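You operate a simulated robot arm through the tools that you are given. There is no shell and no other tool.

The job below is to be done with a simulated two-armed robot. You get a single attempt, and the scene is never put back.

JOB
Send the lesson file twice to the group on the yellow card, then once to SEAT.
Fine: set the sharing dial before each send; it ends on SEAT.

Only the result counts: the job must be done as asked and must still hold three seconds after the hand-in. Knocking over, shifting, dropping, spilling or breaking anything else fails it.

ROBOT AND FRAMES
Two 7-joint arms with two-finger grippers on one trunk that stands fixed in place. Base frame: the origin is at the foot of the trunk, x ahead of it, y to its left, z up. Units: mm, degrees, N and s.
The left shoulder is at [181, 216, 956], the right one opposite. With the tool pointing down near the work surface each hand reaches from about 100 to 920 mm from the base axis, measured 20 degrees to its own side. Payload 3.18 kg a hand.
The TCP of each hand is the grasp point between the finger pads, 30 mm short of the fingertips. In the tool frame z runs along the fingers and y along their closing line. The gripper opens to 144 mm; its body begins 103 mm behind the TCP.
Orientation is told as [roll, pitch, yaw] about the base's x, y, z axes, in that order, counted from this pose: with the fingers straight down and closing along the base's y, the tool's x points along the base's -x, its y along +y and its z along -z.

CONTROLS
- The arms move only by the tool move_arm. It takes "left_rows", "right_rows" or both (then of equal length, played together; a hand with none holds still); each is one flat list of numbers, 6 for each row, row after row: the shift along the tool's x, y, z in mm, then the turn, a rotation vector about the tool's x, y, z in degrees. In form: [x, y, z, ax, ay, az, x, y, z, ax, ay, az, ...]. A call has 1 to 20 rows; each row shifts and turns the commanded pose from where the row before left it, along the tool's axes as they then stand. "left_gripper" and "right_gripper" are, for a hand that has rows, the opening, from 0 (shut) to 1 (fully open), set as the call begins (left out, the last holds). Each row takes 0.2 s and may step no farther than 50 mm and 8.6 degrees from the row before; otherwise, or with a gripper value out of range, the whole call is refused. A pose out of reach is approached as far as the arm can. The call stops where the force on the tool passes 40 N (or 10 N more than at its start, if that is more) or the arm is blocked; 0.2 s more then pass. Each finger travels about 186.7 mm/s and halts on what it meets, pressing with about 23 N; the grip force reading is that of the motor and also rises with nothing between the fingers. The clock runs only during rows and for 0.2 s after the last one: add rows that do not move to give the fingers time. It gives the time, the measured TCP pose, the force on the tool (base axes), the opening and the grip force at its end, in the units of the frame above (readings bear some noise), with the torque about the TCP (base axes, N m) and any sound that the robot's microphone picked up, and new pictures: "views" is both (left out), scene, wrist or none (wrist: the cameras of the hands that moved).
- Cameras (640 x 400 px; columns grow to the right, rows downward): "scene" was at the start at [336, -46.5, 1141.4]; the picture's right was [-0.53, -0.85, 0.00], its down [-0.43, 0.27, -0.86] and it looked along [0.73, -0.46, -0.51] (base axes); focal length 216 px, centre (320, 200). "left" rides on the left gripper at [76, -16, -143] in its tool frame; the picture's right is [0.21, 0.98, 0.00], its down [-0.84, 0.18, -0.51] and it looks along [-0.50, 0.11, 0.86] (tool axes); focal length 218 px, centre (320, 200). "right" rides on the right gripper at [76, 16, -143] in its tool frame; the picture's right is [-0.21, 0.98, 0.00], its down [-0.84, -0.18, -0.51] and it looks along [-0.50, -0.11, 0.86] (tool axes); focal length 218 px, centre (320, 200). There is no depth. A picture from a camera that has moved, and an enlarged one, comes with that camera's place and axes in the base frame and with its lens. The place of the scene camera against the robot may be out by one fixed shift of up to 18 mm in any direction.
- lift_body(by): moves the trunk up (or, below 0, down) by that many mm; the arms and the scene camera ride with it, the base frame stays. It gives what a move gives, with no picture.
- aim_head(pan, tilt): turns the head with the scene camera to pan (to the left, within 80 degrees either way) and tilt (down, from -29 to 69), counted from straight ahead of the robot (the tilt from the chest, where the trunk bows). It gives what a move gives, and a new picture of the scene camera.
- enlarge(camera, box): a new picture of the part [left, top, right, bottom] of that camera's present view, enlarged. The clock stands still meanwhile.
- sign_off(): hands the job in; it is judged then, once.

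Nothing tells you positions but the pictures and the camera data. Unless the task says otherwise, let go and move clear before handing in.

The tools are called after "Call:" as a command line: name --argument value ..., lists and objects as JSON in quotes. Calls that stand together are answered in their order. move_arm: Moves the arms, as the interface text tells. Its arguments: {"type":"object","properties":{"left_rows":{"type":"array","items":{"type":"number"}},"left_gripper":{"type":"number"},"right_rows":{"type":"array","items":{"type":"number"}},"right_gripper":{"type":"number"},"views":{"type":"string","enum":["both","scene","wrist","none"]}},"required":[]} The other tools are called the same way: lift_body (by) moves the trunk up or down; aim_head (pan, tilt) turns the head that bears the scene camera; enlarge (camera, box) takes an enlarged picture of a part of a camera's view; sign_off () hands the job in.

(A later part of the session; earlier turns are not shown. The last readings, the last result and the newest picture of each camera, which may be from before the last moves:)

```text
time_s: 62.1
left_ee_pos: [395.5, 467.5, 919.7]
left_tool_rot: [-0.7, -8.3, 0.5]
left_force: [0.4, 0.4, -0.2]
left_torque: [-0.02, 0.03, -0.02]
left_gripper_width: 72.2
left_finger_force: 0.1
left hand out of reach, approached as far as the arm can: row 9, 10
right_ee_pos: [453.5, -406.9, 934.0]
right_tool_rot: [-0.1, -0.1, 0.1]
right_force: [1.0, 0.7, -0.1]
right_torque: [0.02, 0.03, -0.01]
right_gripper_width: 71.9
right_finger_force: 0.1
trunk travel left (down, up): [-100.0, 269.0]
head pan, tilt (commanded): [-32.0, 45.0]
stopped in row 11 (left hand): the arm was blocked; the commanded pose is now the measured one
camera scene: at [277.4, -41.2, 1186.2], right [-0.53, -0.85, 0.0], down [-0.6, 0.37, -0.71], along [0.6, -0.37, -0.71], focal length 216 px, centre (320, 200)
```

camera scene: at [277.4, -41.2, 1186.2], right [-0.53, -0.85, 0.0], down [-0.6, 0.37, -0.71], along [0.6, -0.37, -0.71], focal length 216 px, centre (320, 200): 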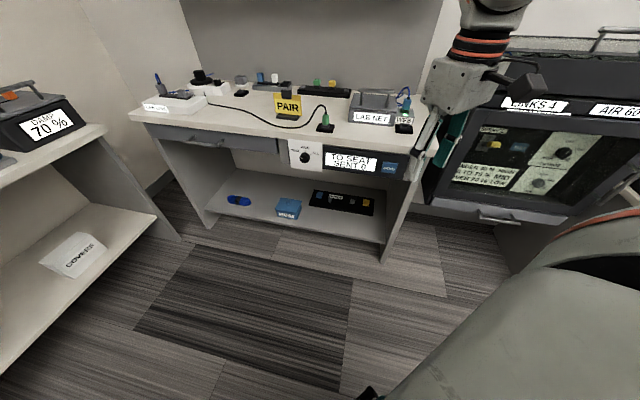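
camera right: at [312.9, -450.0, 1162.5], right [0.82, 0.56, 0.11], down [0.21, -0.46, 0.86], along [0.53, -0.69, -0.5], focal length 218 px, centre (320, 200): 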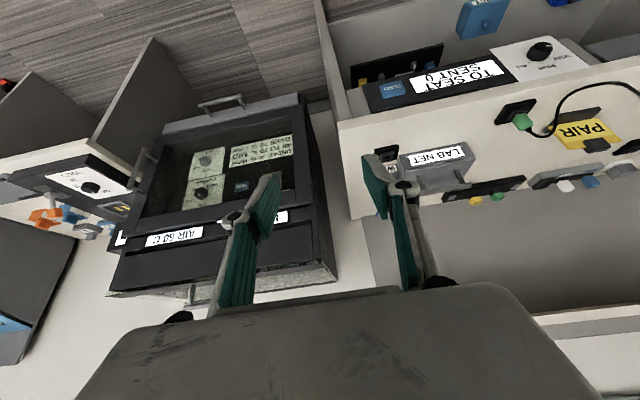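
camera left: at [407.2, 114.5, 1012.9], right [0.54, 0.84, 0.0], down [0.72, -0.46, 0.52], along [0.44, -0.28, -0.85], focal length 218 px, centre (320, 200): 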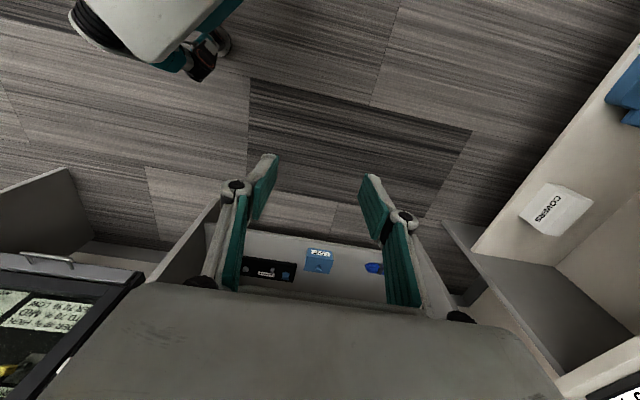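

The left arm reported being blocked near (395, 467, 920); I'll look left to make sure it isn't touching anything.

Call:
aim_head --pan 60 --tilt 40

```text
time_s: 63.8
left_ee_pos: [395.0, 466.8, 920.4]
left_tool_rot: [-0.6, -8.3, 0.3]
left_force: [-0.4, 0.0, 0.0]
left_torque: [-0.01, -0.01, -0.01]
left_gripper_width: 71.8
left_finger_force: 0.2
right_ee_pos: [453.2, -408.2, 934.0]
right_tool_rot: [-0.1, -0.2, 0.0]
right_force: [0.3, 0.0, 0.1]
right_torque: [0.01, -0.02, 0.01]
right_gripper_width: 71.8
right_finger_force: 0.1
trunk travel left (down, up): [-100.0, 269.0]
head pan, tilt (commanded): [60.0, 40.0]
camera scene: at [250.3, 75.0, 1193.8], right [0.87, -0.5, 0.0], down [-0.32, -0.56, -0.77], along [0.38, 0.66, -0.64], focal length 216 px, centre (320, 200)
```

scene: 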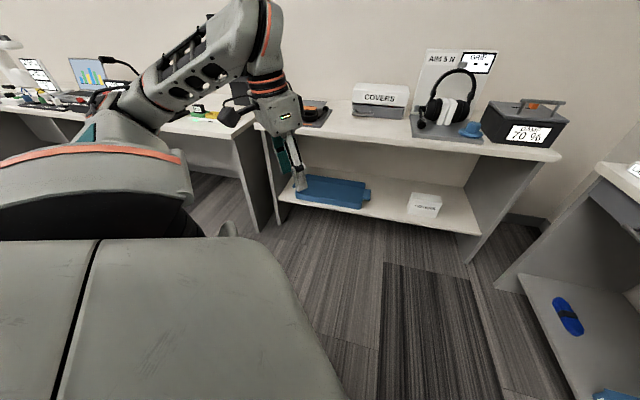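

The left hand is in free space (the side table is far behind it), so that was just an arm limit. I'll ease it back a little, then lower the trunk to the bottom in steps.

Call:
move_arm --left_rows '[-20, -20, 0, 0, 4, 0, -20, -20, 0, 0, 4, 0, -10, -20, 0, 0, 0, 0]' --views "none"

Call:
lift_body --by -50

Call:
lift_body --by -50

Call:
aim_head --pan -32 --tilt 40

```text
time_s: 64.6
left_ee_pos: [422.0, 438.7, 936.7]
left_tool_rot: [-2.2, -6.6, 2.0]
left_force: [0.4, -0.3, -6.2]
left_torque: [0.03, 0.09, -0.04]
left_gripper_width: 71.9
left_finger_force: 0.0
left hand out of reach, approached as far as the arm can: row 1, 2, 3
right_ee_pos: [450.8, -409.5, 936.5]
right_tool_rot: [0.1, -0.5, 0.1]
right_force: [-0.6, -0.1, 1.1]
right_torque: [0.03, -0.18, -0.03]
right_gripper_width: 72.0
right_finger_force: 0.0
trunk travel left (down, up): [-100.0, 269.0]
head pan, tilt (commanded): [60.0, 40.0]
```

```text
time_s: 65.5
left_ee_pos: [418.0, 440.7, 870.8]
left_tool_rot: [-2.2, -3.4, 1.4]
left_force: [-0.1, 0.6, 0.1]
left_torque: [0.02, -0.01, 0.02]
left_gripper_width: 72.1
left_finger_force: 0.0
right_ee_pos: [451.4, -408.2, 885.6]
right_tool_rot: [-0.1, -0.3, 0.1]
right_force: [0.3, -0.2, 0.7]
right_torque: [-0.02, 0.0, 0.02]
right_gripper_width: 71.9
right_finger_force: 0.0
trunk travel left (down, up): [-50.0, 319.0]
head pan, tilt (commanded): [60.0, 40.0]
```

```text
time_s: 66.5
left_ee_pos: [417.5, 439.3, 819.8]
left_tool_rot: [-2.3, -3.4, 1.5]
left_force: [0.8, -0.3, -0.9]
left_torque: [0.02, -0.02, 0.03]
left_gripper_width: 71.9
left_finger_force: 0.1
right_ee_pos: [452.0, -407.5, 834.5]
right_tool_rot: [0.0, -0.2, 0.1]
right_force: [-1.0, 0.0, 0.7]
right_torque: [0.02, -0.04, -0.01]
right_gripper_width: 71.8
right_finger_force: 0.1
trunk travel left (down, up): [0.0, 369.0]
head pan, tilt (commanded): [60.0, 40.0]
```

```text
time_s: 68.1
left_ee_pos: [419.5, 439.8, 819.7]
left_tool_rot: [-2.2, -3.2, 1.3]
left_force: [0.3, -0.6, -0.3]
left_torque: [-0.04, -0.03, -0.03]
left_gripper_width: 71.9
left_finger_force: 0.0
right_ee_pos: [452.4, -408.6, 836.3]
right_tool_rot: [-0.1, -0.1, 0.1]
right_force: [0.5, 1.0, -0.3]
right_torque: [0.0, -0.01, -0.04]
right_gripper_width: 72.1
right_finger_force: 0.0
trunk travel left (down, up): [0.0, 369.0]
head pan, tilt (commanded): [-32.0, 40.0]
camera scene: at [371.1, -43.6, 1063.9], right [-0.53, -0.85, 0.0], down [-0.55, 0.34, -0.77], along [0.65, -0.41, -0.64], focal length 216 px, centre (320, 200)
```

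scene: 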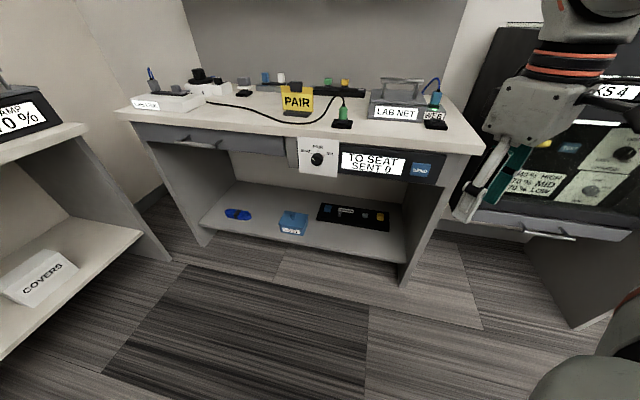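

The trunk is at its lowest with both hands tracking. I'll run the mirror image of the left arm's earlier path with the right arm (across to the left front) to bring its elbow down and under.

Call:
move_arm --right_rows '[-7.3, 42, 0, 0, 0, 0, -7.3, 42, 0, 0, 0, 0, -7.3, 42, 0, 0, 0, 0, -7.3, 42, 0, 0, 0, 0, -7.3, 42, 0, 0, 0, 0, -7.3, 42, 0, 0, 0, 0, -13.9, 20.8, 9.3, 0, 0, -7.5, -16.5, 18.8, 9.3, 0, 0, -7.5, -18.8, 16.5, 9.3, 0, 0, -7.5, -20.8, 13.9, 9.3, 0, 0, -7.5, -22.4, 11.1, 9.3, 0, 0, -7.5, -23.7, 8.0, 9.3, 0, 0, -7.5, -24.5, 4.9, 9.3, 0, -8.18, 0, -22.9, 4.9, 12.7, 0, -8.18, 0, -20.9, 4.9, 15.8, 0, -8.18, 0]' --views "both"

```text
time_s: 71.3
left_ee_pos: [417.7, 439.9, 818.3]
left_tool_rot: [-2.3, -3.2, 1.4]
left_force: [-0.1, 0.2, 0.4]
left_torque: [0.0, 0.04, -0.01]
left_gripper_width: 72.0
left_finger_force: 0.0
right_ee_pos: [730.5, -122.3, 795.4]
right_tool_rot: [-0.2, -24.9, 35.1]
right_force: [0.1, 1.0, 0.4]
right_torque: [0.02, -0.03, 0.03]
right_gripper_width: 71.7
right_finger_force: 0.0
right hand out of reach, approached as far as the arm can: row 8, 9, 10, 11, 12
trunk travel left (down, up): [0.0, 369.0]
head pan, tilt (commanded): [-32.0, 40.0]
camera scene: at [371.2, -43.7, 1063.8], right [-0.53, -0.85, 0.0], down [-0.55, 0.34, -0.77], along [0.65, -0.41, -0.64], focal length 216 px, centre (320, 200)
camera right: at [613.7, -181.9, 891.1], right [-0.41, 0.91, 0.08], down [0.55, 0.17, 0.82], along [0.73, 0.38, -0.57], focal length 218 px, centre (320, 200)
```

scene: 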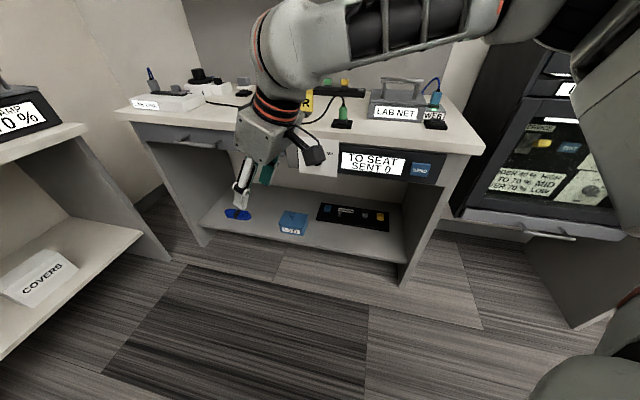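
right: 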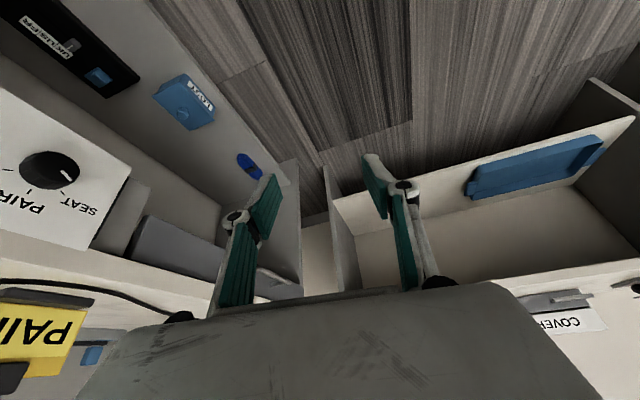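

The right hand is at (731, -122, 795), tilt 25°, heading +35°. I'll now tilt it level while moving left and down, which should drop its elbow as it did for the left arm.

Call:
move_arm --right_rows '[-12.8, 17.1, 16.9, 0, -7.23, 0, -10.5, 17.1, 18.4, 0, -7.23, 0, -8.1, 17.1, 19.6, 0, -7.23, 0, -5.6, 17.1, 20.5, 0, -7.23, 0, -2.9, 17.1, 21, 0, -7.23, 0, -0.3, 17.1, 21.2, 0, -7.23, 0, 2.4, 17.1, 21.1, 0, -7.23, 0, 5, 17.1, 20.6, 0, -7.23, 0, 7.6, 17.1, 19.8, 0, -7.23, 0]' --views "both"

```text
time_s: 73.3
left_ee_pos: [418.2, 441.0, 817.6]
left_tool_rot: [-2.2, -3.2, 1.4]
left_force: [1.2, 0.4, -0.1]
left_torque: [0.0, -0.02, -0.01]
left_gripper_width: 72.1
left_finger_force: 0.1
right_ee_pos: [762.9, 8.3, 707.8]
right_tool_rot: [-2.0, -89.9, 37.1]
right_force: [-0.9, 0.1, 0.1]
right_torque: [-0.01, -0.02, -0.02]
right_gripper_width: 71.7
right_finger_force: 0.0
right hand out of reach, approached as far as the arm can: row 5, 6, 7, 8, 9
trunk travel left (down, up): [0.0, 369.0]
head pan, tilt (commanded): [-32.0, 40.0]
camera scene: at [371.2, -43.5, 1063.8], right [-0.53, -0.85, 0.0], down [-0.55, 0.34, -0.77], along [0.65, -0.41, -0.64], focal length 216 px, centre (320, 200)
camera right: at [636.0, -60.3, 631.2], right [-0.56, 0.8, 0.21], down [-0.31, -0.44, 0.84], along [0.77, 0.41, 0.49], focal length 218 px, centre (320, 200)
```

scene: 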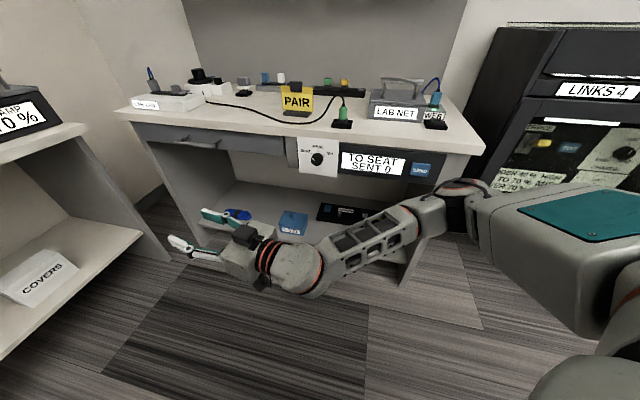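
right: 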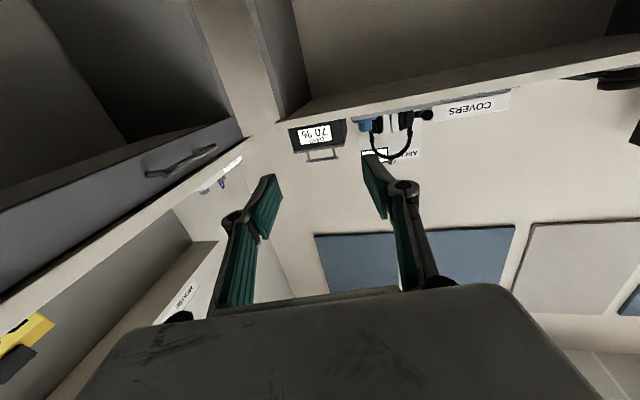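

The elbow is still out to the right. I'll lower the hand well down in the free space in front of the desk to straighten the arm, then swing the heading there so the elbow turns under.

Call:
move_arm --right_rows '[42, -4.8, -11.2, 0, 0, 0, 42, -4.8, -11.2, 0, 0, 0, 42, -4.8, -11.2, 0, 0, 0, 42, -4.8, -11.2, 0, 0, 0, 42, -4.8, -11.2, 0, 0, 0, 42, -4.8, -11.2, 0, 0, 0, 42, -4.8, -11.2, 0, 0, 0, 42, -4.8, -11.2, 0, 0, 0]' --views "both"

```text
time_s: 75.1
left_ee_pos: [418.3, 440.9, 819.0]
left_tool_rot: [-2.1, -3.2, 1.4]
left_force: [0.2, 0.3, 0.0]
left_torque: [-0.03, -0.01, -0.02]
left_gripper_width: 72.1
left_finger_force: 0.0
right_ee_pos: [702.8, -144.3, 461.2]
right_tool_rot: [-34.3, -89.7, 69.3]
right_force: [-0.4, 0.0, 0.5]
right_torque: [0.0, -0.02, -0.02]
right_gripper_width: 71.9
right_finger_force: 0.0
right hand out of reach, approached as far as the arm can: row 3, 4, 5, 6, 7, 8
trunk travel left (down, up): [0.0, 369.0]
head pan, tilt (commanded): [-32.0, 40.0]
camera scene: at [371.0, -43.4, 1064.0], right [-0.53, -0.85, 0.0], down [-0.55, 0.34, -0.77], along [0.65, -0.41, -0.64], focal length 216 px, centre (320, 200)
camera right: at [575.4, -213.1, 383.1], right [-0.56, 0.8, 0.21], down [-0.31, -0.43, 0.85], along [0.77, 0.41, 0.49], focal length 218 px, centre (320, 200)
```

scene: 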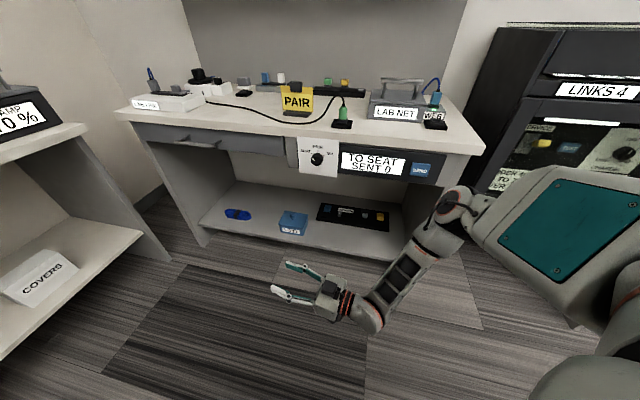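
right: 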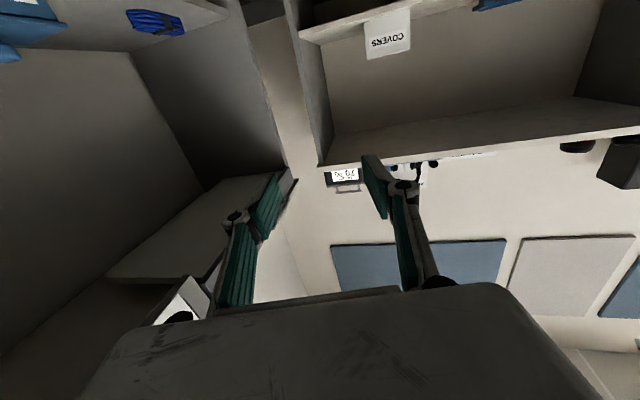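

I'll now swing the heading from +35° to -45° about the wrist at this low height; the fingertips stay at least 60 mm in front of the desk.

Call:
move_arm --right_rows '[0, -34.8, -2.4, 8, 0, 0, 0, -34.8, -2.4, 8, 0, 0, 0, -34.8, -2.4, 8, 0, 0, 0, -34.8, -2.4, 8, 0, 0, 0, -34.8, -2.4, 8, 0, 0, 0, -34.8, -2.4, 8, 0, 0]' --views "both"

```text
time_s: 76.5
left_ee_pos: [418.4, 439.9, 819.7]
left_tool_rot: [-2.2, -3.3, 1.4]
left_force: [0.2, 0.4, 0.4]
left_torque: [0.02, 0.02, 0.01]
left_gripper_width: 72.1
left_finger_force: 0.0
right_ee_pos: [759.2, -345.3, 506.4]
right_tool_rot: [-55.1, -89.6, 41.9]
right_force: [-1.0, 0.0, -0.1]
right_torque: [0.01, -0.02, 0.02]
right_gripper_width: 71.8
right_finger_force: 0.0
right hand out of reach, approached as far as the arm can: row 3, 4, 5, 6
trunk travel left (down, up): [0.0, 369.0]
head pan, tilt (commanded): [-32.0, 40.0]
camera scene: at [371.0, -43.5, 1064.0], right [-0.53, -0.85, 0.0], down [-0.55, 0.34, -0.77], along [0.65, -0.41, -0.64], focal length 216 px, centre (320, 200)
camera right: at [622.2, -297.6, 428.3], right [0.22, 0.95, 0.2], down [-0.53, -0.06, 0.85], along [0.82, -0.3, 0.49], focal length 218 px, centre (320, 200)
```

scene: 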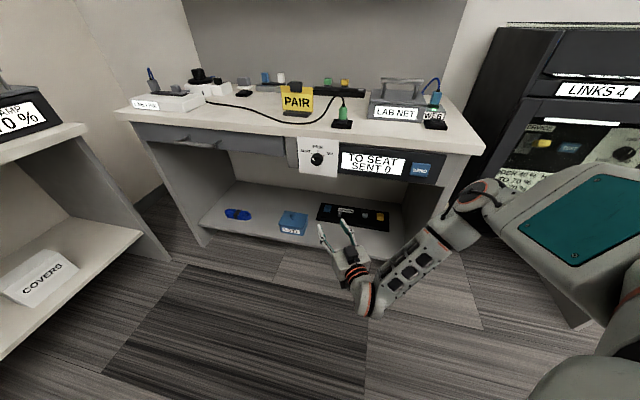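
right: 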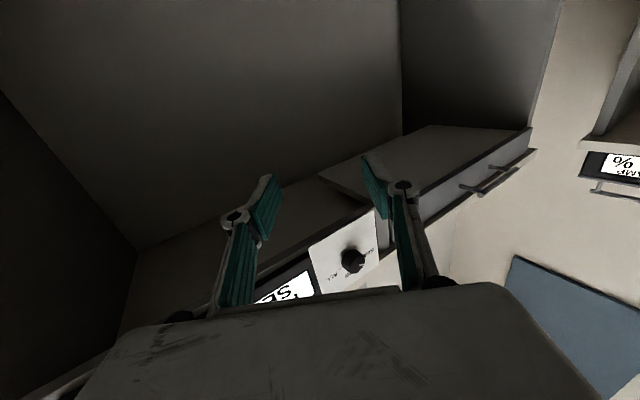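

The wrist swung to heading -13° at (759, -345, 506), with the elbow still to the right. An off-normal grip from the right side may suffice, so I'll raise the hand from below toward dial height, keeping the fingertips in front of the panel.

Call:
move_arm --right_rows '[-33.5, 5.8, 9.5, 0, 0, 0, -33.5, 5.8, 9.5, 0, 0, 0, -33.5, 5.8, 9.5, 0, 0, 0, -33.5, 5.8, 9.5, 0, 0, 0, -33.5, 5.8, 9.5, 0, 0, 0, -33.5, 5.8, 9.5, 0, 0, 0]' --views "both"

```text
time_s: 77.9
left_ee_pos: [417.0, 439.7, 819.6]
left_tool_rot: [-2.2, -3.2, 1.4]
left_force: [-0.6, -0.1, 0.9]
left_torque: [-0.01, 0.03, -0.02]
left_gripper_width: 71.9
left_finger_force: 0.0
right_ee_pos: [819.6, -322.8, 706.1]
right_tool_rot: [-86.6, -89.8, 73.6]
right_force: [0.1, 0.0, 0.3]
right_torque: [-0.01, -0.01, -0.02]
right_gripper_width: 71.8
right_finger_force: 0.0
trunk travel left (down, up): [0.0, 369.0]
head pan, tilt (commanded): [-32.0, 40.0]
camera scene: at [370.8, -43.6, 1064.1], right [-0.53, -0.85, 0.0], down [-0.54, 0.34, -0.77], along [0.65, -0.41, -0.64], focal length 216 px, centre (320, 200)
camera right: at [683.1, -274.5, 627.5], right [0.22, 0.95, 0.21], down [-0.53, -0.06, 0.84], along [0.82, -0.3, 0.5], focal length 218 px, centre (320, 200)
```

scene: 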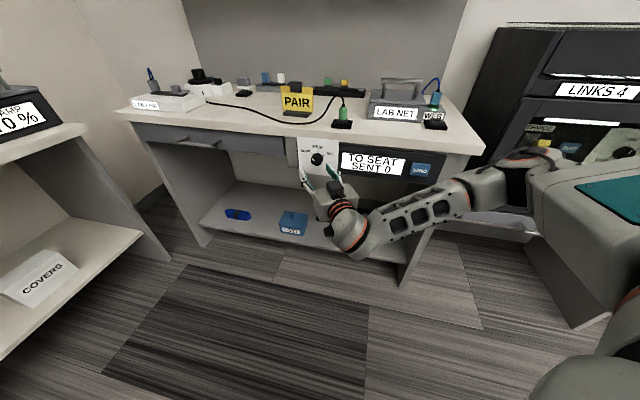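
right: 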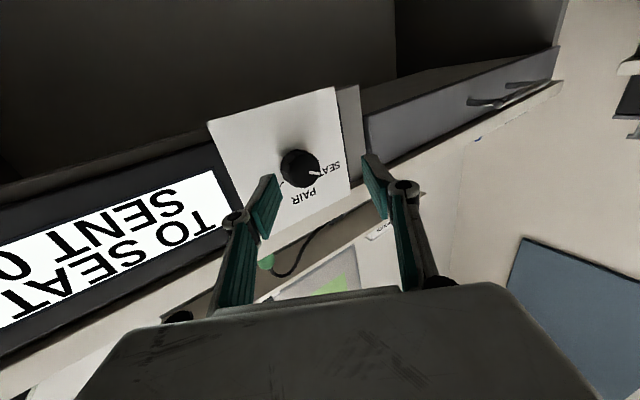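

The right hand is now exactly in front of the dial at (820, -323, 706), level, with no limit reached. I'll turn its heading closer to the panel normal in place and see how far it tracks.

Call:
move_arm --right_rows '[0, 5, 3, 5.5, 0, 0, 0, 5, 2.5, 5.5, 0, 0, 0, 5, 2, 5.5, 0, 0]' --views "both"

```text
time_s: 78.7
left_ee_pos: [418.1, 439.9, 820.4]
left_tool_rot: [-2.1, -3.2, 1.4]
left_force: [0.0, 0.1, 0.1]
left_torque: [0.0, 0.02, 0.02]
left_gripper_width: 71.9
left_finger_force: 0.0
right_ee_pos: [831.7, -312.6, 704.1]
right_tool_rot: [-100.4, -89.7, 70.6]
right_force: [0.2, -0.4, 0.0]
right_torque: [-0.04, 0.0, 0.0]
right_gripper_width: 71.8
right_finger_force: 0.0
trunk travel left (down, up): [0.0, 369.0]
head pan, tilt (commanded): [-32.0, 40.0]
camera scene: at [371.1, -43.8, 1063.8], right [-0.53, -0.85, 0.0], down [-0.55, 0.34, -0.77], along [0.65, -0.41, -0.64], focal length 216 px, centre (320, 200)
camera right: at [715.3, -227.2, 626.1], right [0.48, 0.85, 0.21], down [-0.53, 0.1, 0.84], along [0.7, -0.52, 0.5], focal length 218 px, centre (320, 200)
```

scene: 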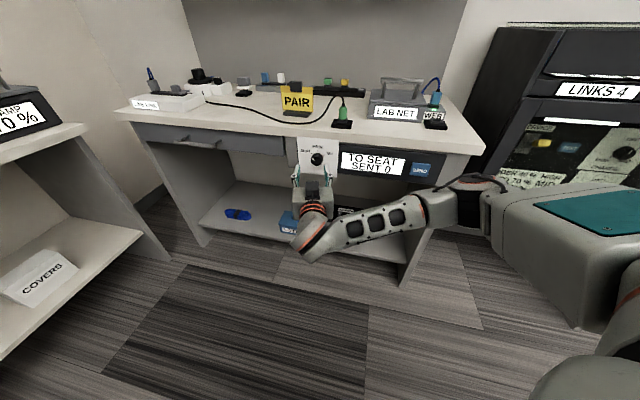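
right: 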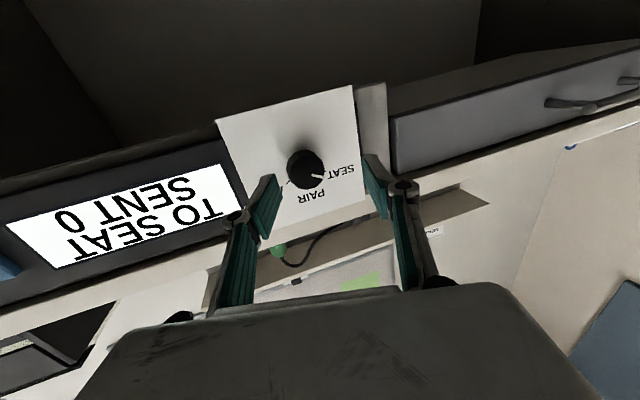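

Heading -30° is reached with no limit. I'll continue to -45° (square to the panel).

Call:
move_arm --right_rows '[0, 2, 1, 5.1, 0, 0, 0, 2, 1, 5.1, 0, 0, 0, 2, 1, 5.1, 0, 0, 0, 0, 0, 0, 0, 0]' --views "both"

```text
time_s: 79.7
left_ee_pos: [418.3, 440.4, 819.9]
left_tool_rot: [-2.2, -3.2, 1.3]
left_force: [1.1, -0.5, -0.7]
left_torque: [0.0, -0.03, -0.03]
left_gripper_width: 72.2
left_finger_force: 0.0
right_ee_pos: [822.7, -343.1, 710.5]
right_tool_rot: [-106.7, -89.9, 61.9]
right_force: [0.4, 0.4, 0.0]
right_torque: [0.01, 0.0, -0.01]
right_gripper_width: 71.9
right_finger_force: 0.0
right hand out of reach, approached as far as the arm can: row 2, 3
trunk travel left (down, up): [0.0, 369.0]
head pan, tilt (commanded): [-32.0, 40.0]
camera scene: at [371.1, -43.6, 1063.9], right [-0.53, -0.85, 0.0], down [-0.55, 0.34, -0.77], along [0.65, -0.41, -0.64], focal length 216 px, centre (320, 200)
camera right: at [731.0, -230.5, 632.9], right [0.69, 0.69, 0.21], down [-0.49, 0.23, 0.84], along [0.54, -0.68, 0.5], focal length 218 px, centre (320, 200)
```

scene: 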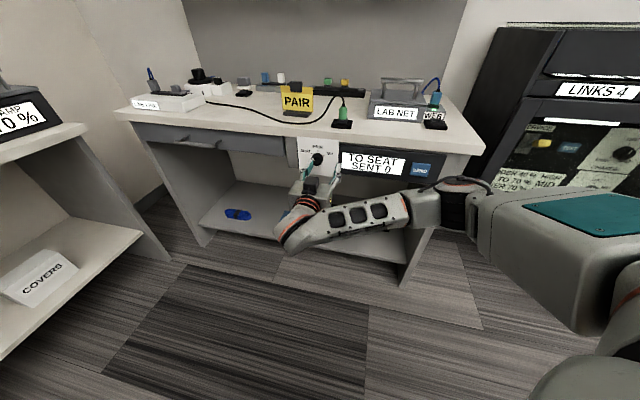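
right: 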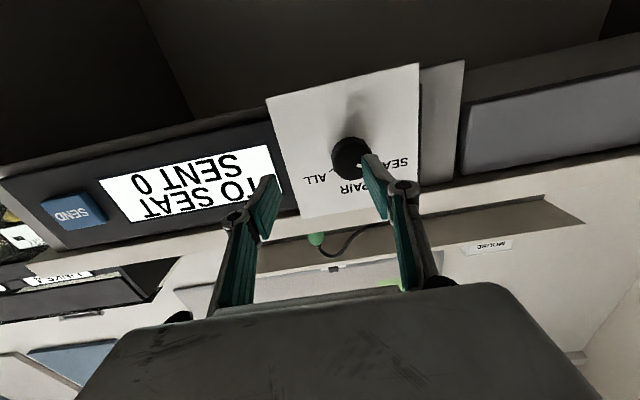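

Square-on is just past the arm's limit and drifted the hand right, but about -35° (10° off square) is reachable. I'll turn back 10° and shift left to line up with the knob.

Call:
move_arm --right_rows '[0, 8, -5, -5, 0, 0, 0, 16, -5, -5, 0, 0, 0, 10, 0, 0, 0, 0, 0, 0, 0, 0, 0, 0]' --views "both"

Call:
enlarge --camera "right" --box '[240, 100, 400, 200]'

```text
time_s: 80.7
left_ee_pos: [418.7, 440.5, 819.5]
left_tool_rot: [-2.1, -3.1, 1.4]
left_force: [0.8, -0.6, 0.0]
left_torque: [-0.02, -0.03, 0.01]
left_gripper_width: 72.0
left_finger_force: 0.0
right_ee_pos: [836.6, -310.5, 708.8]
right_tool_rot: [-110.3, -89.8, 75.4]
right_force: [0.0, 0.5, 0.1]
right_torque: [-0.04, -0.02, 0.01]
right_gripper_width: 72.0
right_finger_force: 0.1
trunk travel left (down, up): [0.0, 369.0]
head pan, tilt (commanded): [-32.0, 40.0]
camera scene: at [371.1, -43.5, 1063.9], right [-0.53, -0.85, 0.0], down [-0.55, 0.34, -0.77], along [0.65, -0.41, -0.64], focal length 216 px, centre (320, 200)
camera right: at [727.7, -214.7, 631.7], right [0.56, 0.8, 0.21], down [-0.52, 0.14, 0.84], along [0.65, -0.58, 0.5], focal length 218 px, centre (320, 200)
```

scene: 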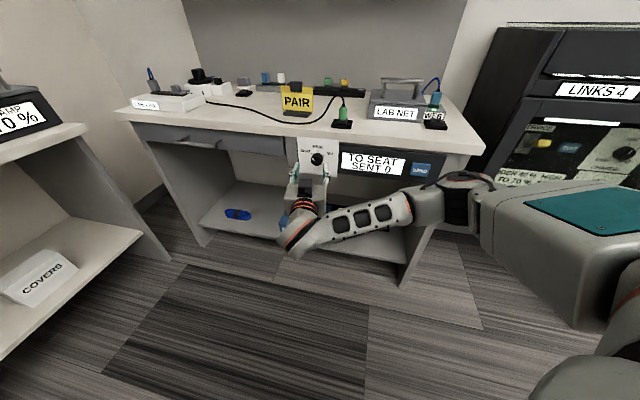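
right: 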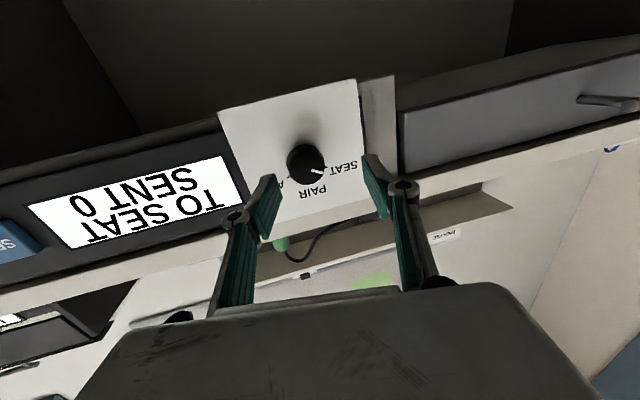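

```text
4.00 times, centred on (320, 150) of right
camera zoom: at [727.7, -214.7, 631.7], right [0.56, 0.8, 0.21], down [-0.52, 0.14, 0.84], along [0.65, -0.58, 0.5], focal length 873 px, centre (320, 400)
```

zoom: 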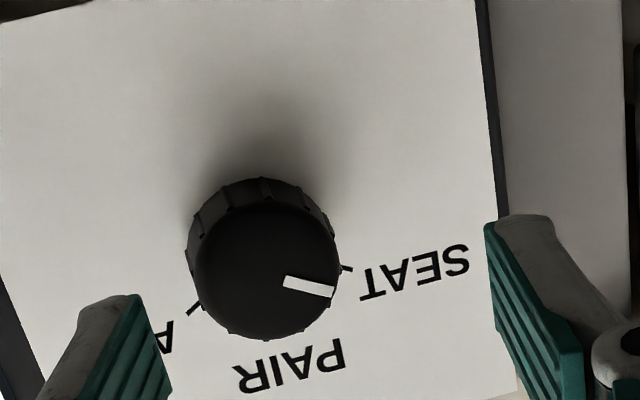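

The right hand is lined up at (837, -311, 709), 10° off square, with the knob at about q-aligned centre and 60 mm ahead. I'll roll the hand -30° first so there's room to turn +55°, then check alignment.

Call:
move_arm --right_rows '[-0.5, -1, 0, 0, 0, -7.5, -0.5, -1, 0, 0, 0, -7.5, 0, -1, 0, 0, 0, -7.5, 0, 0, 0, 0, 0, -7.5, 0, 0, 0, 0, 0, 0]' --views "both"

Call:
enlarge --camera "right" --box '[240, 100, 400, 200]'

Call:
enlarge --camera "scene" --box '[260, 120, 388, 200]'

```text
time_s: 81.9
left_ee_pos: [418.8, 440.0, 819.4]
left_tool_rot: [-2.2, -3.2, 1.4]
left_force: [0.3, 0.6, -1.2]
left_torque: [0.02, 0.0, 0.02]
left_gripper_width: 71.8
left_finger_force: 0.0
right_ee_pos: [834.4, -311.7, 711.6]
right_tool_rot: [-90.1, -59.9, 55.3]
right_force: [0.0, -1.0, 0.3]
right_torque: [-0.01, -0.03, -0.01]
right_gripper_width: 72.1
right_finger_force: 0.0
trunk travel left (down, up): [0.0, 369.0]
head pan, tilt (commanded): [-32.0, 40.0]
camera scene: at [371.1, -43.6, 1063.9], right [-0.53, -0.85, 0.0], down [-0.55, 0.34, -0.77], along [0.65, -0.41, -0.64], focal length 216 px, centre (320, 200)
camera right: at [702.9, -249.9, 635.9], right [0.54, 0.78, -0.31], down [-0.26, 0.51, 0.82], along [0.8, -0.36, 0.48], focal length 218 px, centre (320, 200)
```

scene: 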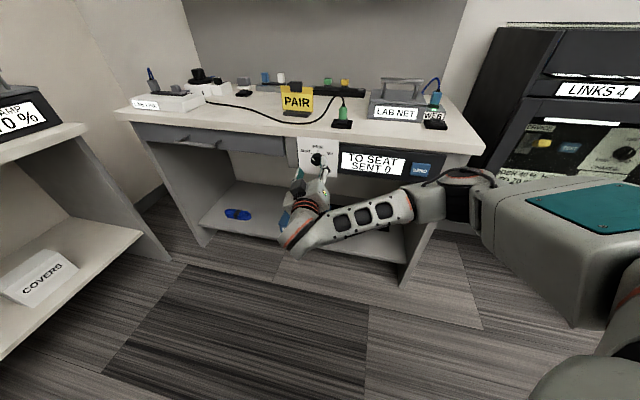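
right: 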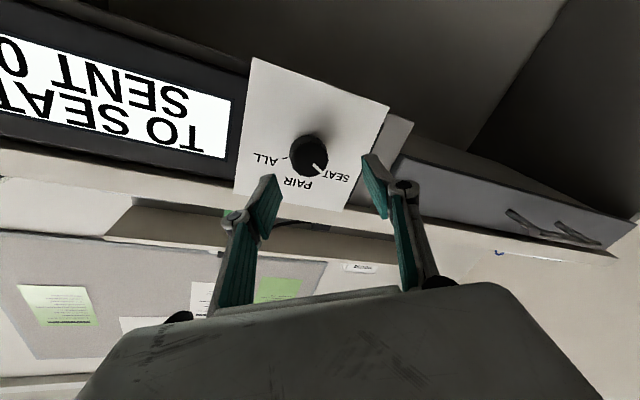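

```text
4.00 times, centred on (320, 150) of right
camera zoom: at [702.9, -249.9, 635.9], right [0.54, 0.78, -0.31], down [-0.26, 0.51, 0.82], along [0.8, -0.36, 0.48], focal length 873 px, centre (320, 400)
```

zoom: 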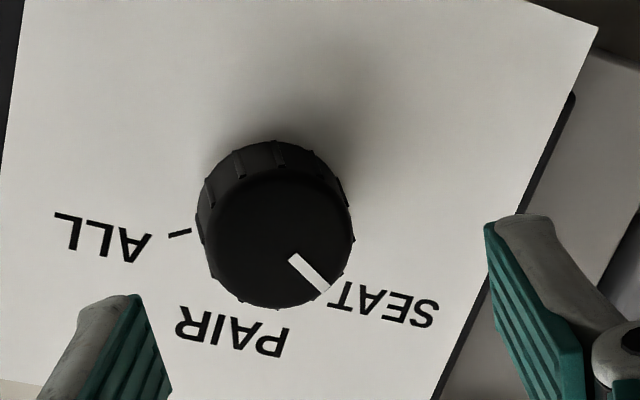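

```text
5.00 times, centred on (324, 160) of scene
camera zoom: at [371.1, -43.6, 1063.9], right [-0.53, -0.85, 0.0], down [-0.55, 0.34, -0.77], along [0.65, -0.41, -0.64], focal length 1081 px, centre (300, 400)
```

zoom: 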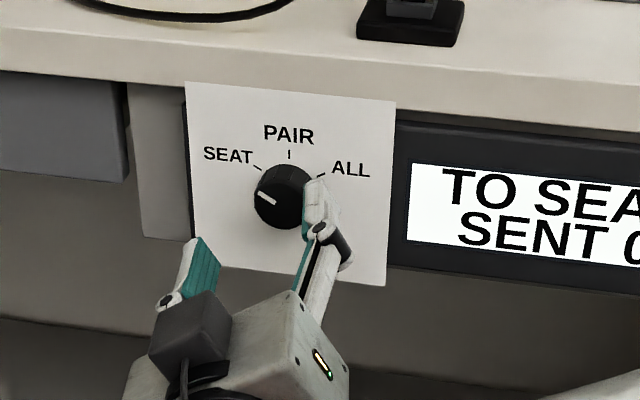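

Alignment is good: hand centre is within a couple of mm of the knob axis. I'll advance about 42 mm along the knob axis with the fingers open around the knob.

Call:
move_arm --right_rows '[0.9, -1.6, 10.2, 0, 0, 0, 0.9, -1.6, 10.2, 0, 0, 0, 0.9, -1.6, 10.2, 0, 0, 0, 0.9, -1.6, 10.2, 0, 0, 0, 0, 0, 0, 0, 0, 0]' --views "both"

Call:
enlarge --camera "right" --box '[220, 110, 420, 235]'

Call:
enlarge --camera "scene" --box '[260, 120, 388, 200]'

```text
time_s: 83.1
left_ee_pos: [418.1, 439.7, 818.8]
left_tool_rot: [-2.2, -3.3, 1.4]
left_force: [-0.3, 0.0, -0.2]
left_torque: [-0.04, 0.03, 0.02]
left_gripper_width: 72.1
left_finger_force: 0.1
right_ee_pos: [863.4, -340.9, 712.2]
right_tool_rot: [-90.1, -59.7, 55.2]
right_force: [0.0, 0.5, 0.1]
right_torque: [-0.02, 0.03, 0.02]
right_gripper_width: 72.2
right_finger_force: 0.0
trunk travel left (down, up): [0.0, 369.0]
head pan, tilt (commanded): [-32.0, 40.0]
camera scene: at [371.1, -43.7, 1063.9], right [-0.53, -0.85, 0.0], down [-0.55, 0.34, -0.77], along [0.65, -0.41, -0.64], focal length 216 px, centre (320, 200)
camera right: at [731.8, -279.4, 636.8], right [0.54, 0.78, -0.31], down [-0.26, 0.51, 0.82], along [0.8, -0.36, 0.48], focal length 218 px, centre (320, 200)
```

scene: 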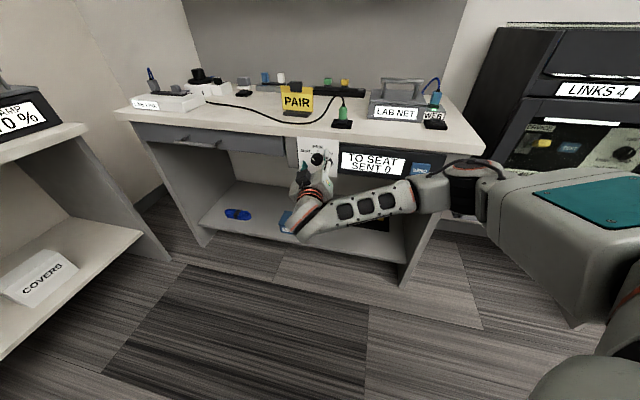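
right: 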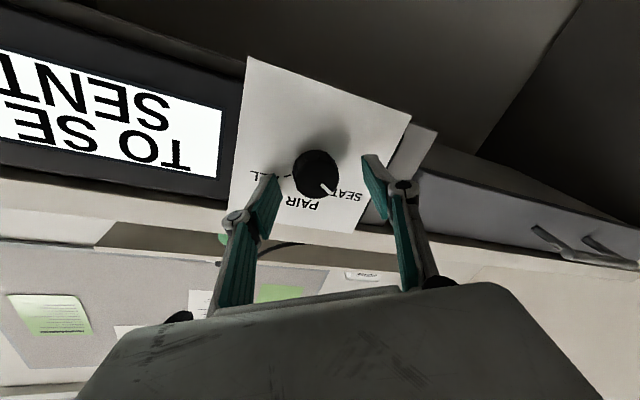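

```text
3.20 times, centred on (320, 172) of right
camera zoom: at [731.8, -279.4, 636.8], right [0.54, 0.78, -0.31], down [-0.26, 0.51, 0.82], along [0.8, -0.36, 0.48], focal length 698 px, centre (320, 288)
```

zoom: 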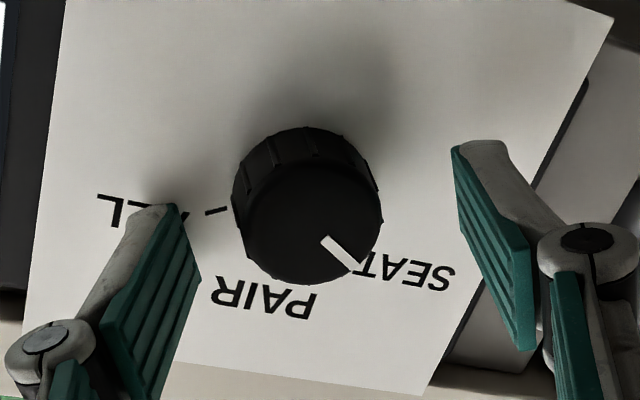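

```text
5.00 times, centred on (324, 160) of scene
camera zoom: at [371.1, -43.7, 1063.9], right [-0.53, -0.85, 0.0], down [-0.55, 0.34, -0.77], along [0.65, -0.41, -0.64], focal length 1081 px, centre (300, 400)
```

zoom: 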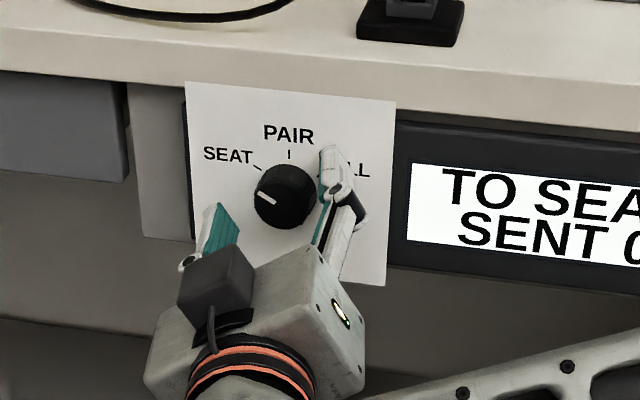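

The knob sits between the finger pads with its face about 19 mm ahead of the grasp point. I'll advance 5 mm more, then close on it.

Call:
move_arm --right_rows '[0.4, -2.8, 4.9, 0, 0, 0, 0, 0, 0, 0, 0, 0]' --views "none"

Call:
move_arm --right_rows '[0, 0, 0, 0, 0, 0, 0, 0, 0, 0, 0, 0, 0, 0, 0, 0, 0, 0]' --right_gripper 0 --views "both"

Call:
enlarge --camera "right" --box '[220, 110, 420, 235]'

Call:
enlarge --camera "scene" --box '[260, 120, 420, 220]'

```text
time_s: 83.7
left_ee_pos: [417.3, 441.3, 819.2]
left_tool_rot: [-2.3, -3.3, 1.4]
left_force: [1.1, -0.9, -0.6]
left_torque: [0.0, -0.03, -0.03]
left_gripper_width: 72.3
left_finger_force: 0.1
right_ee_pos: [865.7, -344.6, 713.4]
right_tool_rot: [-90.2, -59.9, 55.3]
right_force: [-13.6, 5.3, -0.7]
right_torque: [-0.06, -0.12, -0.72]
right_gripper_width: 77.0
right_finger_force: 2.9
trunk travel left (down, up): [0.0, 369.0]
head pan, tilt (commanded): [-32.0, 40.0]
```

```text
time_s: 84.0
left_ee_pos: [417.3, 440.7, 819.4]
left_tool_rot: [-2.4, -3.3, 1.3]
left_force: [0.0, 0.5, 0.2]
left_torque: [0.0, -0.02, 0.0]
left_gripper_width: 72.0
left_finger_force: 0.0
right_ee_pos: [864.5, -343.4, 714.9]
right_tool_rot: [-90.7, -59.6, 55.9]
right_force: [-20.1, 6.2, 3.3]
right_torque: [-0.41, -0.4, -0.42]
right_gripper_width: 38.0
right_finger_force: 22.4
trunk travel left (down, up): [0.0, 369.0]
head pan, tilt (commanded): [-32.0, 40.0]
stopped in row 1 (right hand): the force on the tool passed its limit at 55 N (the readings are from after the stop); the commanded pose is now the measured one
camera scene: at [369.5, -43.2, 1064.7], right [-0.53, -0.85, 0.0], down [-0.54, 0.34, -0.77], along [0.65, -0.41, -0.64], focal length 216 px, centre (320, 200)
camera right: at [731.8, -282.5, 638.6], right [0.54, 0.78, -0.32], down [-0.27, 0.51, 0.81], along [0.8, -0.36, 0.49], focal length 218 px, centre (320, 200)
```

scene: 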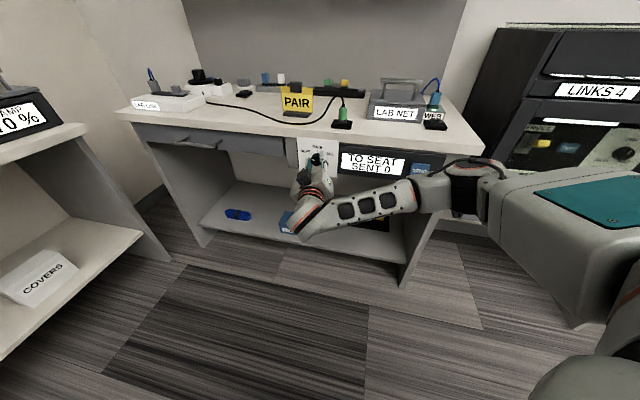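
right: 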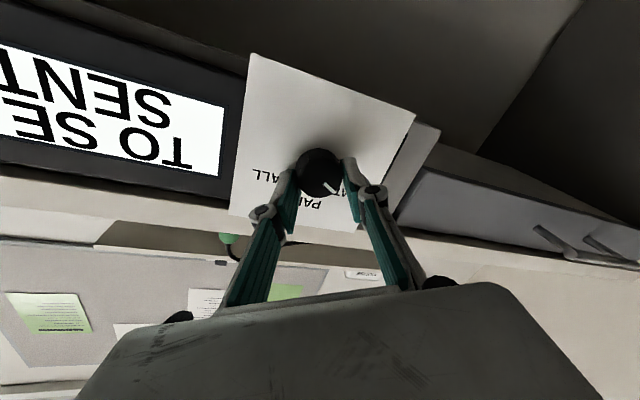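

```text
3.20 times, centred on (320, 172) of right
camera zoom: at [731.8, -282.5, 638.6], right [0.54, 0.78, -0.32], down [-0.27, 0.51, 0.81], along [0.8, -0.36, 0.49], focal length 698 px, centre (320, 288)
```

zoom: 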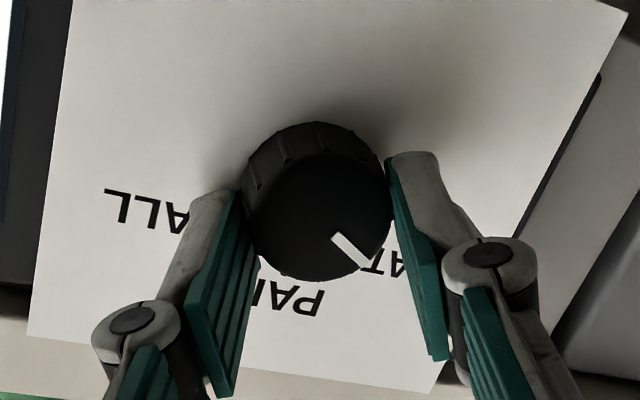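

```text
4.00 times, centred on (340, 170) of scene
camera zoom: at [369.5, -43.2, 1064.7], right [-0.53, -0.85, 0.0], down [-0.54, 0.34, -0.77], along [0.65, -0.41, -0.64], focal length 865 px, centre (240, 320)
```

zoom: 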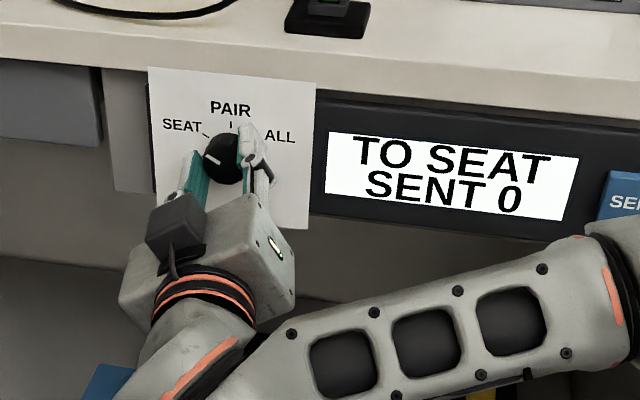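

The knob is gripped (38 mm, 22 N) but the fingers press lightly on the plate. I'll back off 3 mm along the axis, then turn the knob clockwise about its own axis by 30° and check.

Call:
move_arm --right_rows '[-0.3, 0.5, -3, 0, 0, 0, 0, 0, 0, 0, 0, 0]' --views "none"

Call:
move_arm --right_rows '[0, 0, 0, 0.66, -1.14, 7.38, 0, 0, 0, 0.66, -1.14, 7.38, 0, 0, 0, 0.66, -1.14, 7.38, 0, 0, 0, 0.66, -1.14, 7.38]' --views "both"

Call:
enlarge --camera "scene" --box '[260, 120, 420, 220]'

```text
time_s: 84.6
left_ee_pos: [418.1, 439.4, 818.6]
left_tool_rot: [-2.2, -3.2, 1.4]
left_force: [-0.1, 0.6, 0.4]
left_torque: [-0.01, -0.04, 0.02]
left_gripper_width: 72.0
left_finger_force: 0.0
right_ee_pos: [864.0, -342.7, 715.9]
right_tool_rot: [-90.7, -59.6, 55.6]
right_force: [16.4, -3.3, 5.5]
right_torque: [-0.57, -0.64, -0.26]
right_gripper_width: 37.9
right_finger_force: 45.2
trunk travel left (down, up): [0.0, 369.0]
head pan, tilt (commanded): [-32.0, 40.0]
```

```text
time_s: 85.6
left_ee_pos: [417.9, 440.2, 819.5]
left_tool_rot: [-2.2, -3.3, 1.4]
left_force: [-0.3, 0.4, -1.1]
left_torque: [-0.05, -0.01, 0.01]
left_gripper_width: 72.0
left_finger_force: 0.1
right_ee_pos: [862.6, -344.5, 712.1]
right_tool_rot: [-172.5, -84.6, 136.2]
right_force: [-11.6, -18.2, 7.0]
right_torque: [-0.24, -0.15, -1.29]
right_gripper_width: 38.0
right_finger_force: 45.2
trunk travel left (down, up): [0.0, 369.0]
head pan, tilt (commanded): [-32.0, 40.0]
camera scene: at [369.8, -44.5, 1064.3], right [-0.53, -0.85, 0.0], down [-0.54, 0.34, -0.77], along [0.65, -0.41, -0.64], focal length 216 px, centre (320, 200)
camera right: at [761.7, -252.3, 622.5], right [0.57, 0.8, 0.2], down [-0.57, 0.21, 0.79], along [0.59, -0.56, 0.58], focal length 218 px, centre (320, 200)
```

scene: 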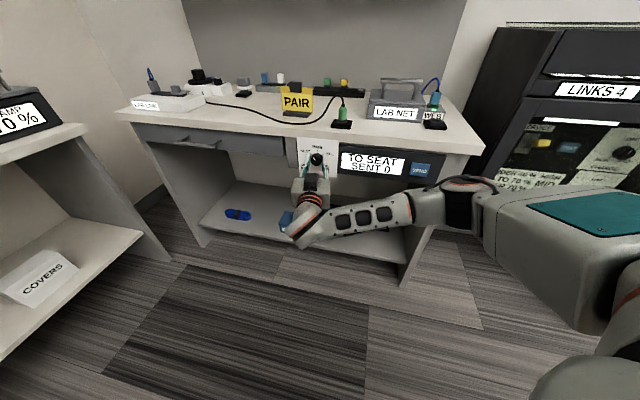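
right: 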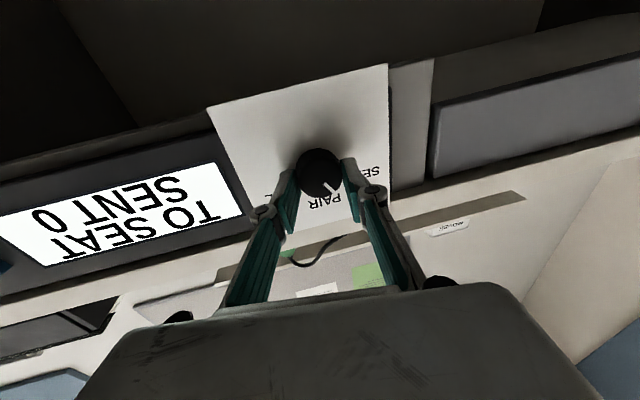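

```text
4.00 times, centred on (340, 170) of scene
camera zoom: at [369.8, -44.5, 1064.3], right [-0.53, -0.85, 0.0], down [-0.54, 0.34, -0.77], along [0.65, -0.41, -0.64], focal length 865 px, centre (240, 320)
```

zoom: 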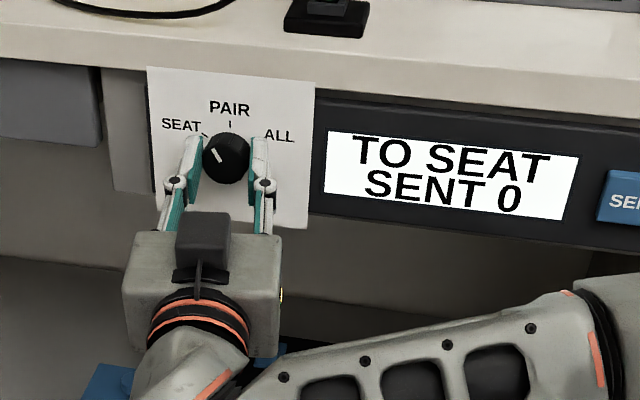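

The knob turned 30° with the hand and holds firmly. I'll turn the remaining 30° toward PAIR with a small sideways relief.

Call:
move_arm --right_rows '[0, -1, 0, 0.66, -1.14, 7.38, 0, -1, 0, 0.66, -1.14, 7.38, 0, 0, 0, 0.66, -1.14, 7.38, 0, 0, 0, 0.66, -1.14, 7.38, 0, 0, 0, 0, 0, 0]' --views "both"

Call:
enlarge --camera "scene" --box '[260, 120, 420, 220]'

```text
time_s: 86.6
left_ee_pos: [417.1, 440.5, 818.7]
left_tool_rot: [-2.2, -3.4, 1.3]
left_force: [0.2, 0.7, -0.6]
left_torque: [-0.01, 0.02, -0.01]
left_gripper_width: 71.8
left_finger_force: 0.1
right_ee_pos: [861.7, -346.4, 711.5]
right_tool_rot: [108.0, -63.3, -145.3]
right_force: [-18.0, -0.8, -1.7]
right_torque: [0.21, 0.21, -1.23]
right_gripper_width: 38.1
right_finger_force: 44.8
right hand out of reach, approached as far as the arm can: row 4
trunk travel left (down, up): [0.0, 369.0]
head pan, tilt (commanded): [-32.0, 40.0]
stopped in row 4 (right hand): the force on the tool passed its limit at 66 N (the readings are from after the stop); the commanded pose is now the measured one
camera scene: at [370.2, -43.6, 1064.1], right [-0.53, -0.85, 0.0], down [-0.54, 0.34, -0.77], along [0.65, -0.41, -0.64], focal length 216 px, centre (320, 200)
camera right: at [787.7, -225.2, 628.7], right [0.43, 0.67, 0.6], down [-0.8, -0.03, 0.61], along [0.42, -0.74, 0.52], focal length 218 px, centre (320, 200)
```

scene: 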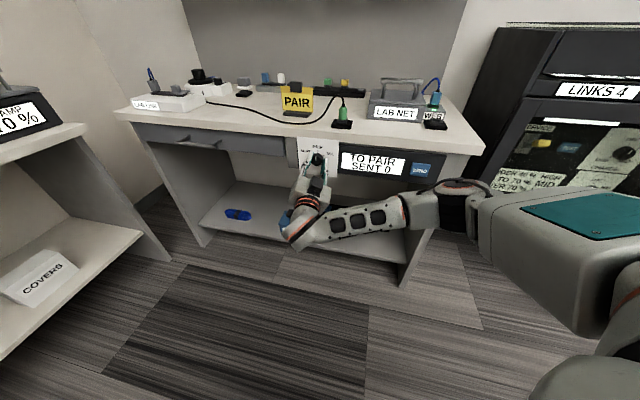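
right: 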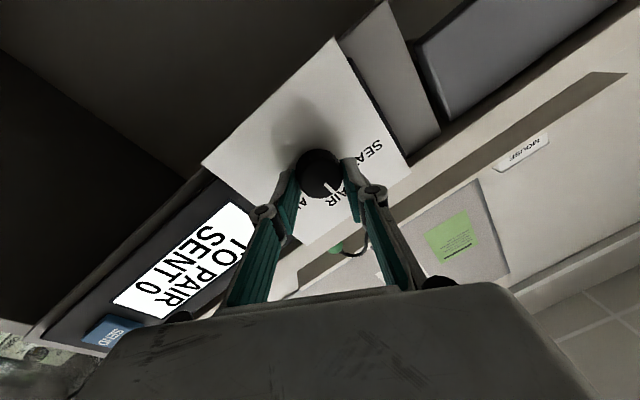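

```text
4.00 times, centred on (340, 170) of scene
camera zoom: at [370.2, -43.6, 1064.1], right [-0.53, -0.85, 0.0], down [-0.54, 0.34, -0.77], along [0.65, -0.41, -0.64], focal length 865 px, centre (240, 320)
```

zoom: 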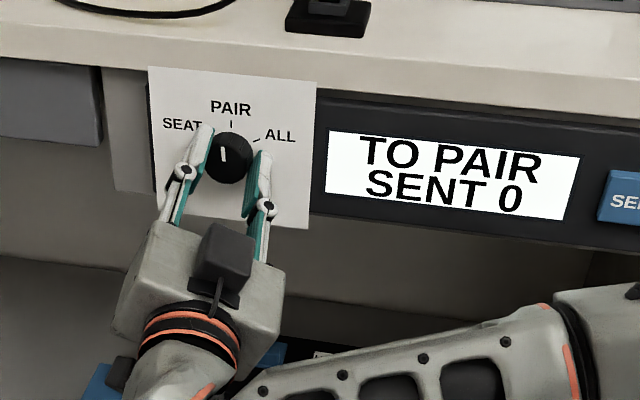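

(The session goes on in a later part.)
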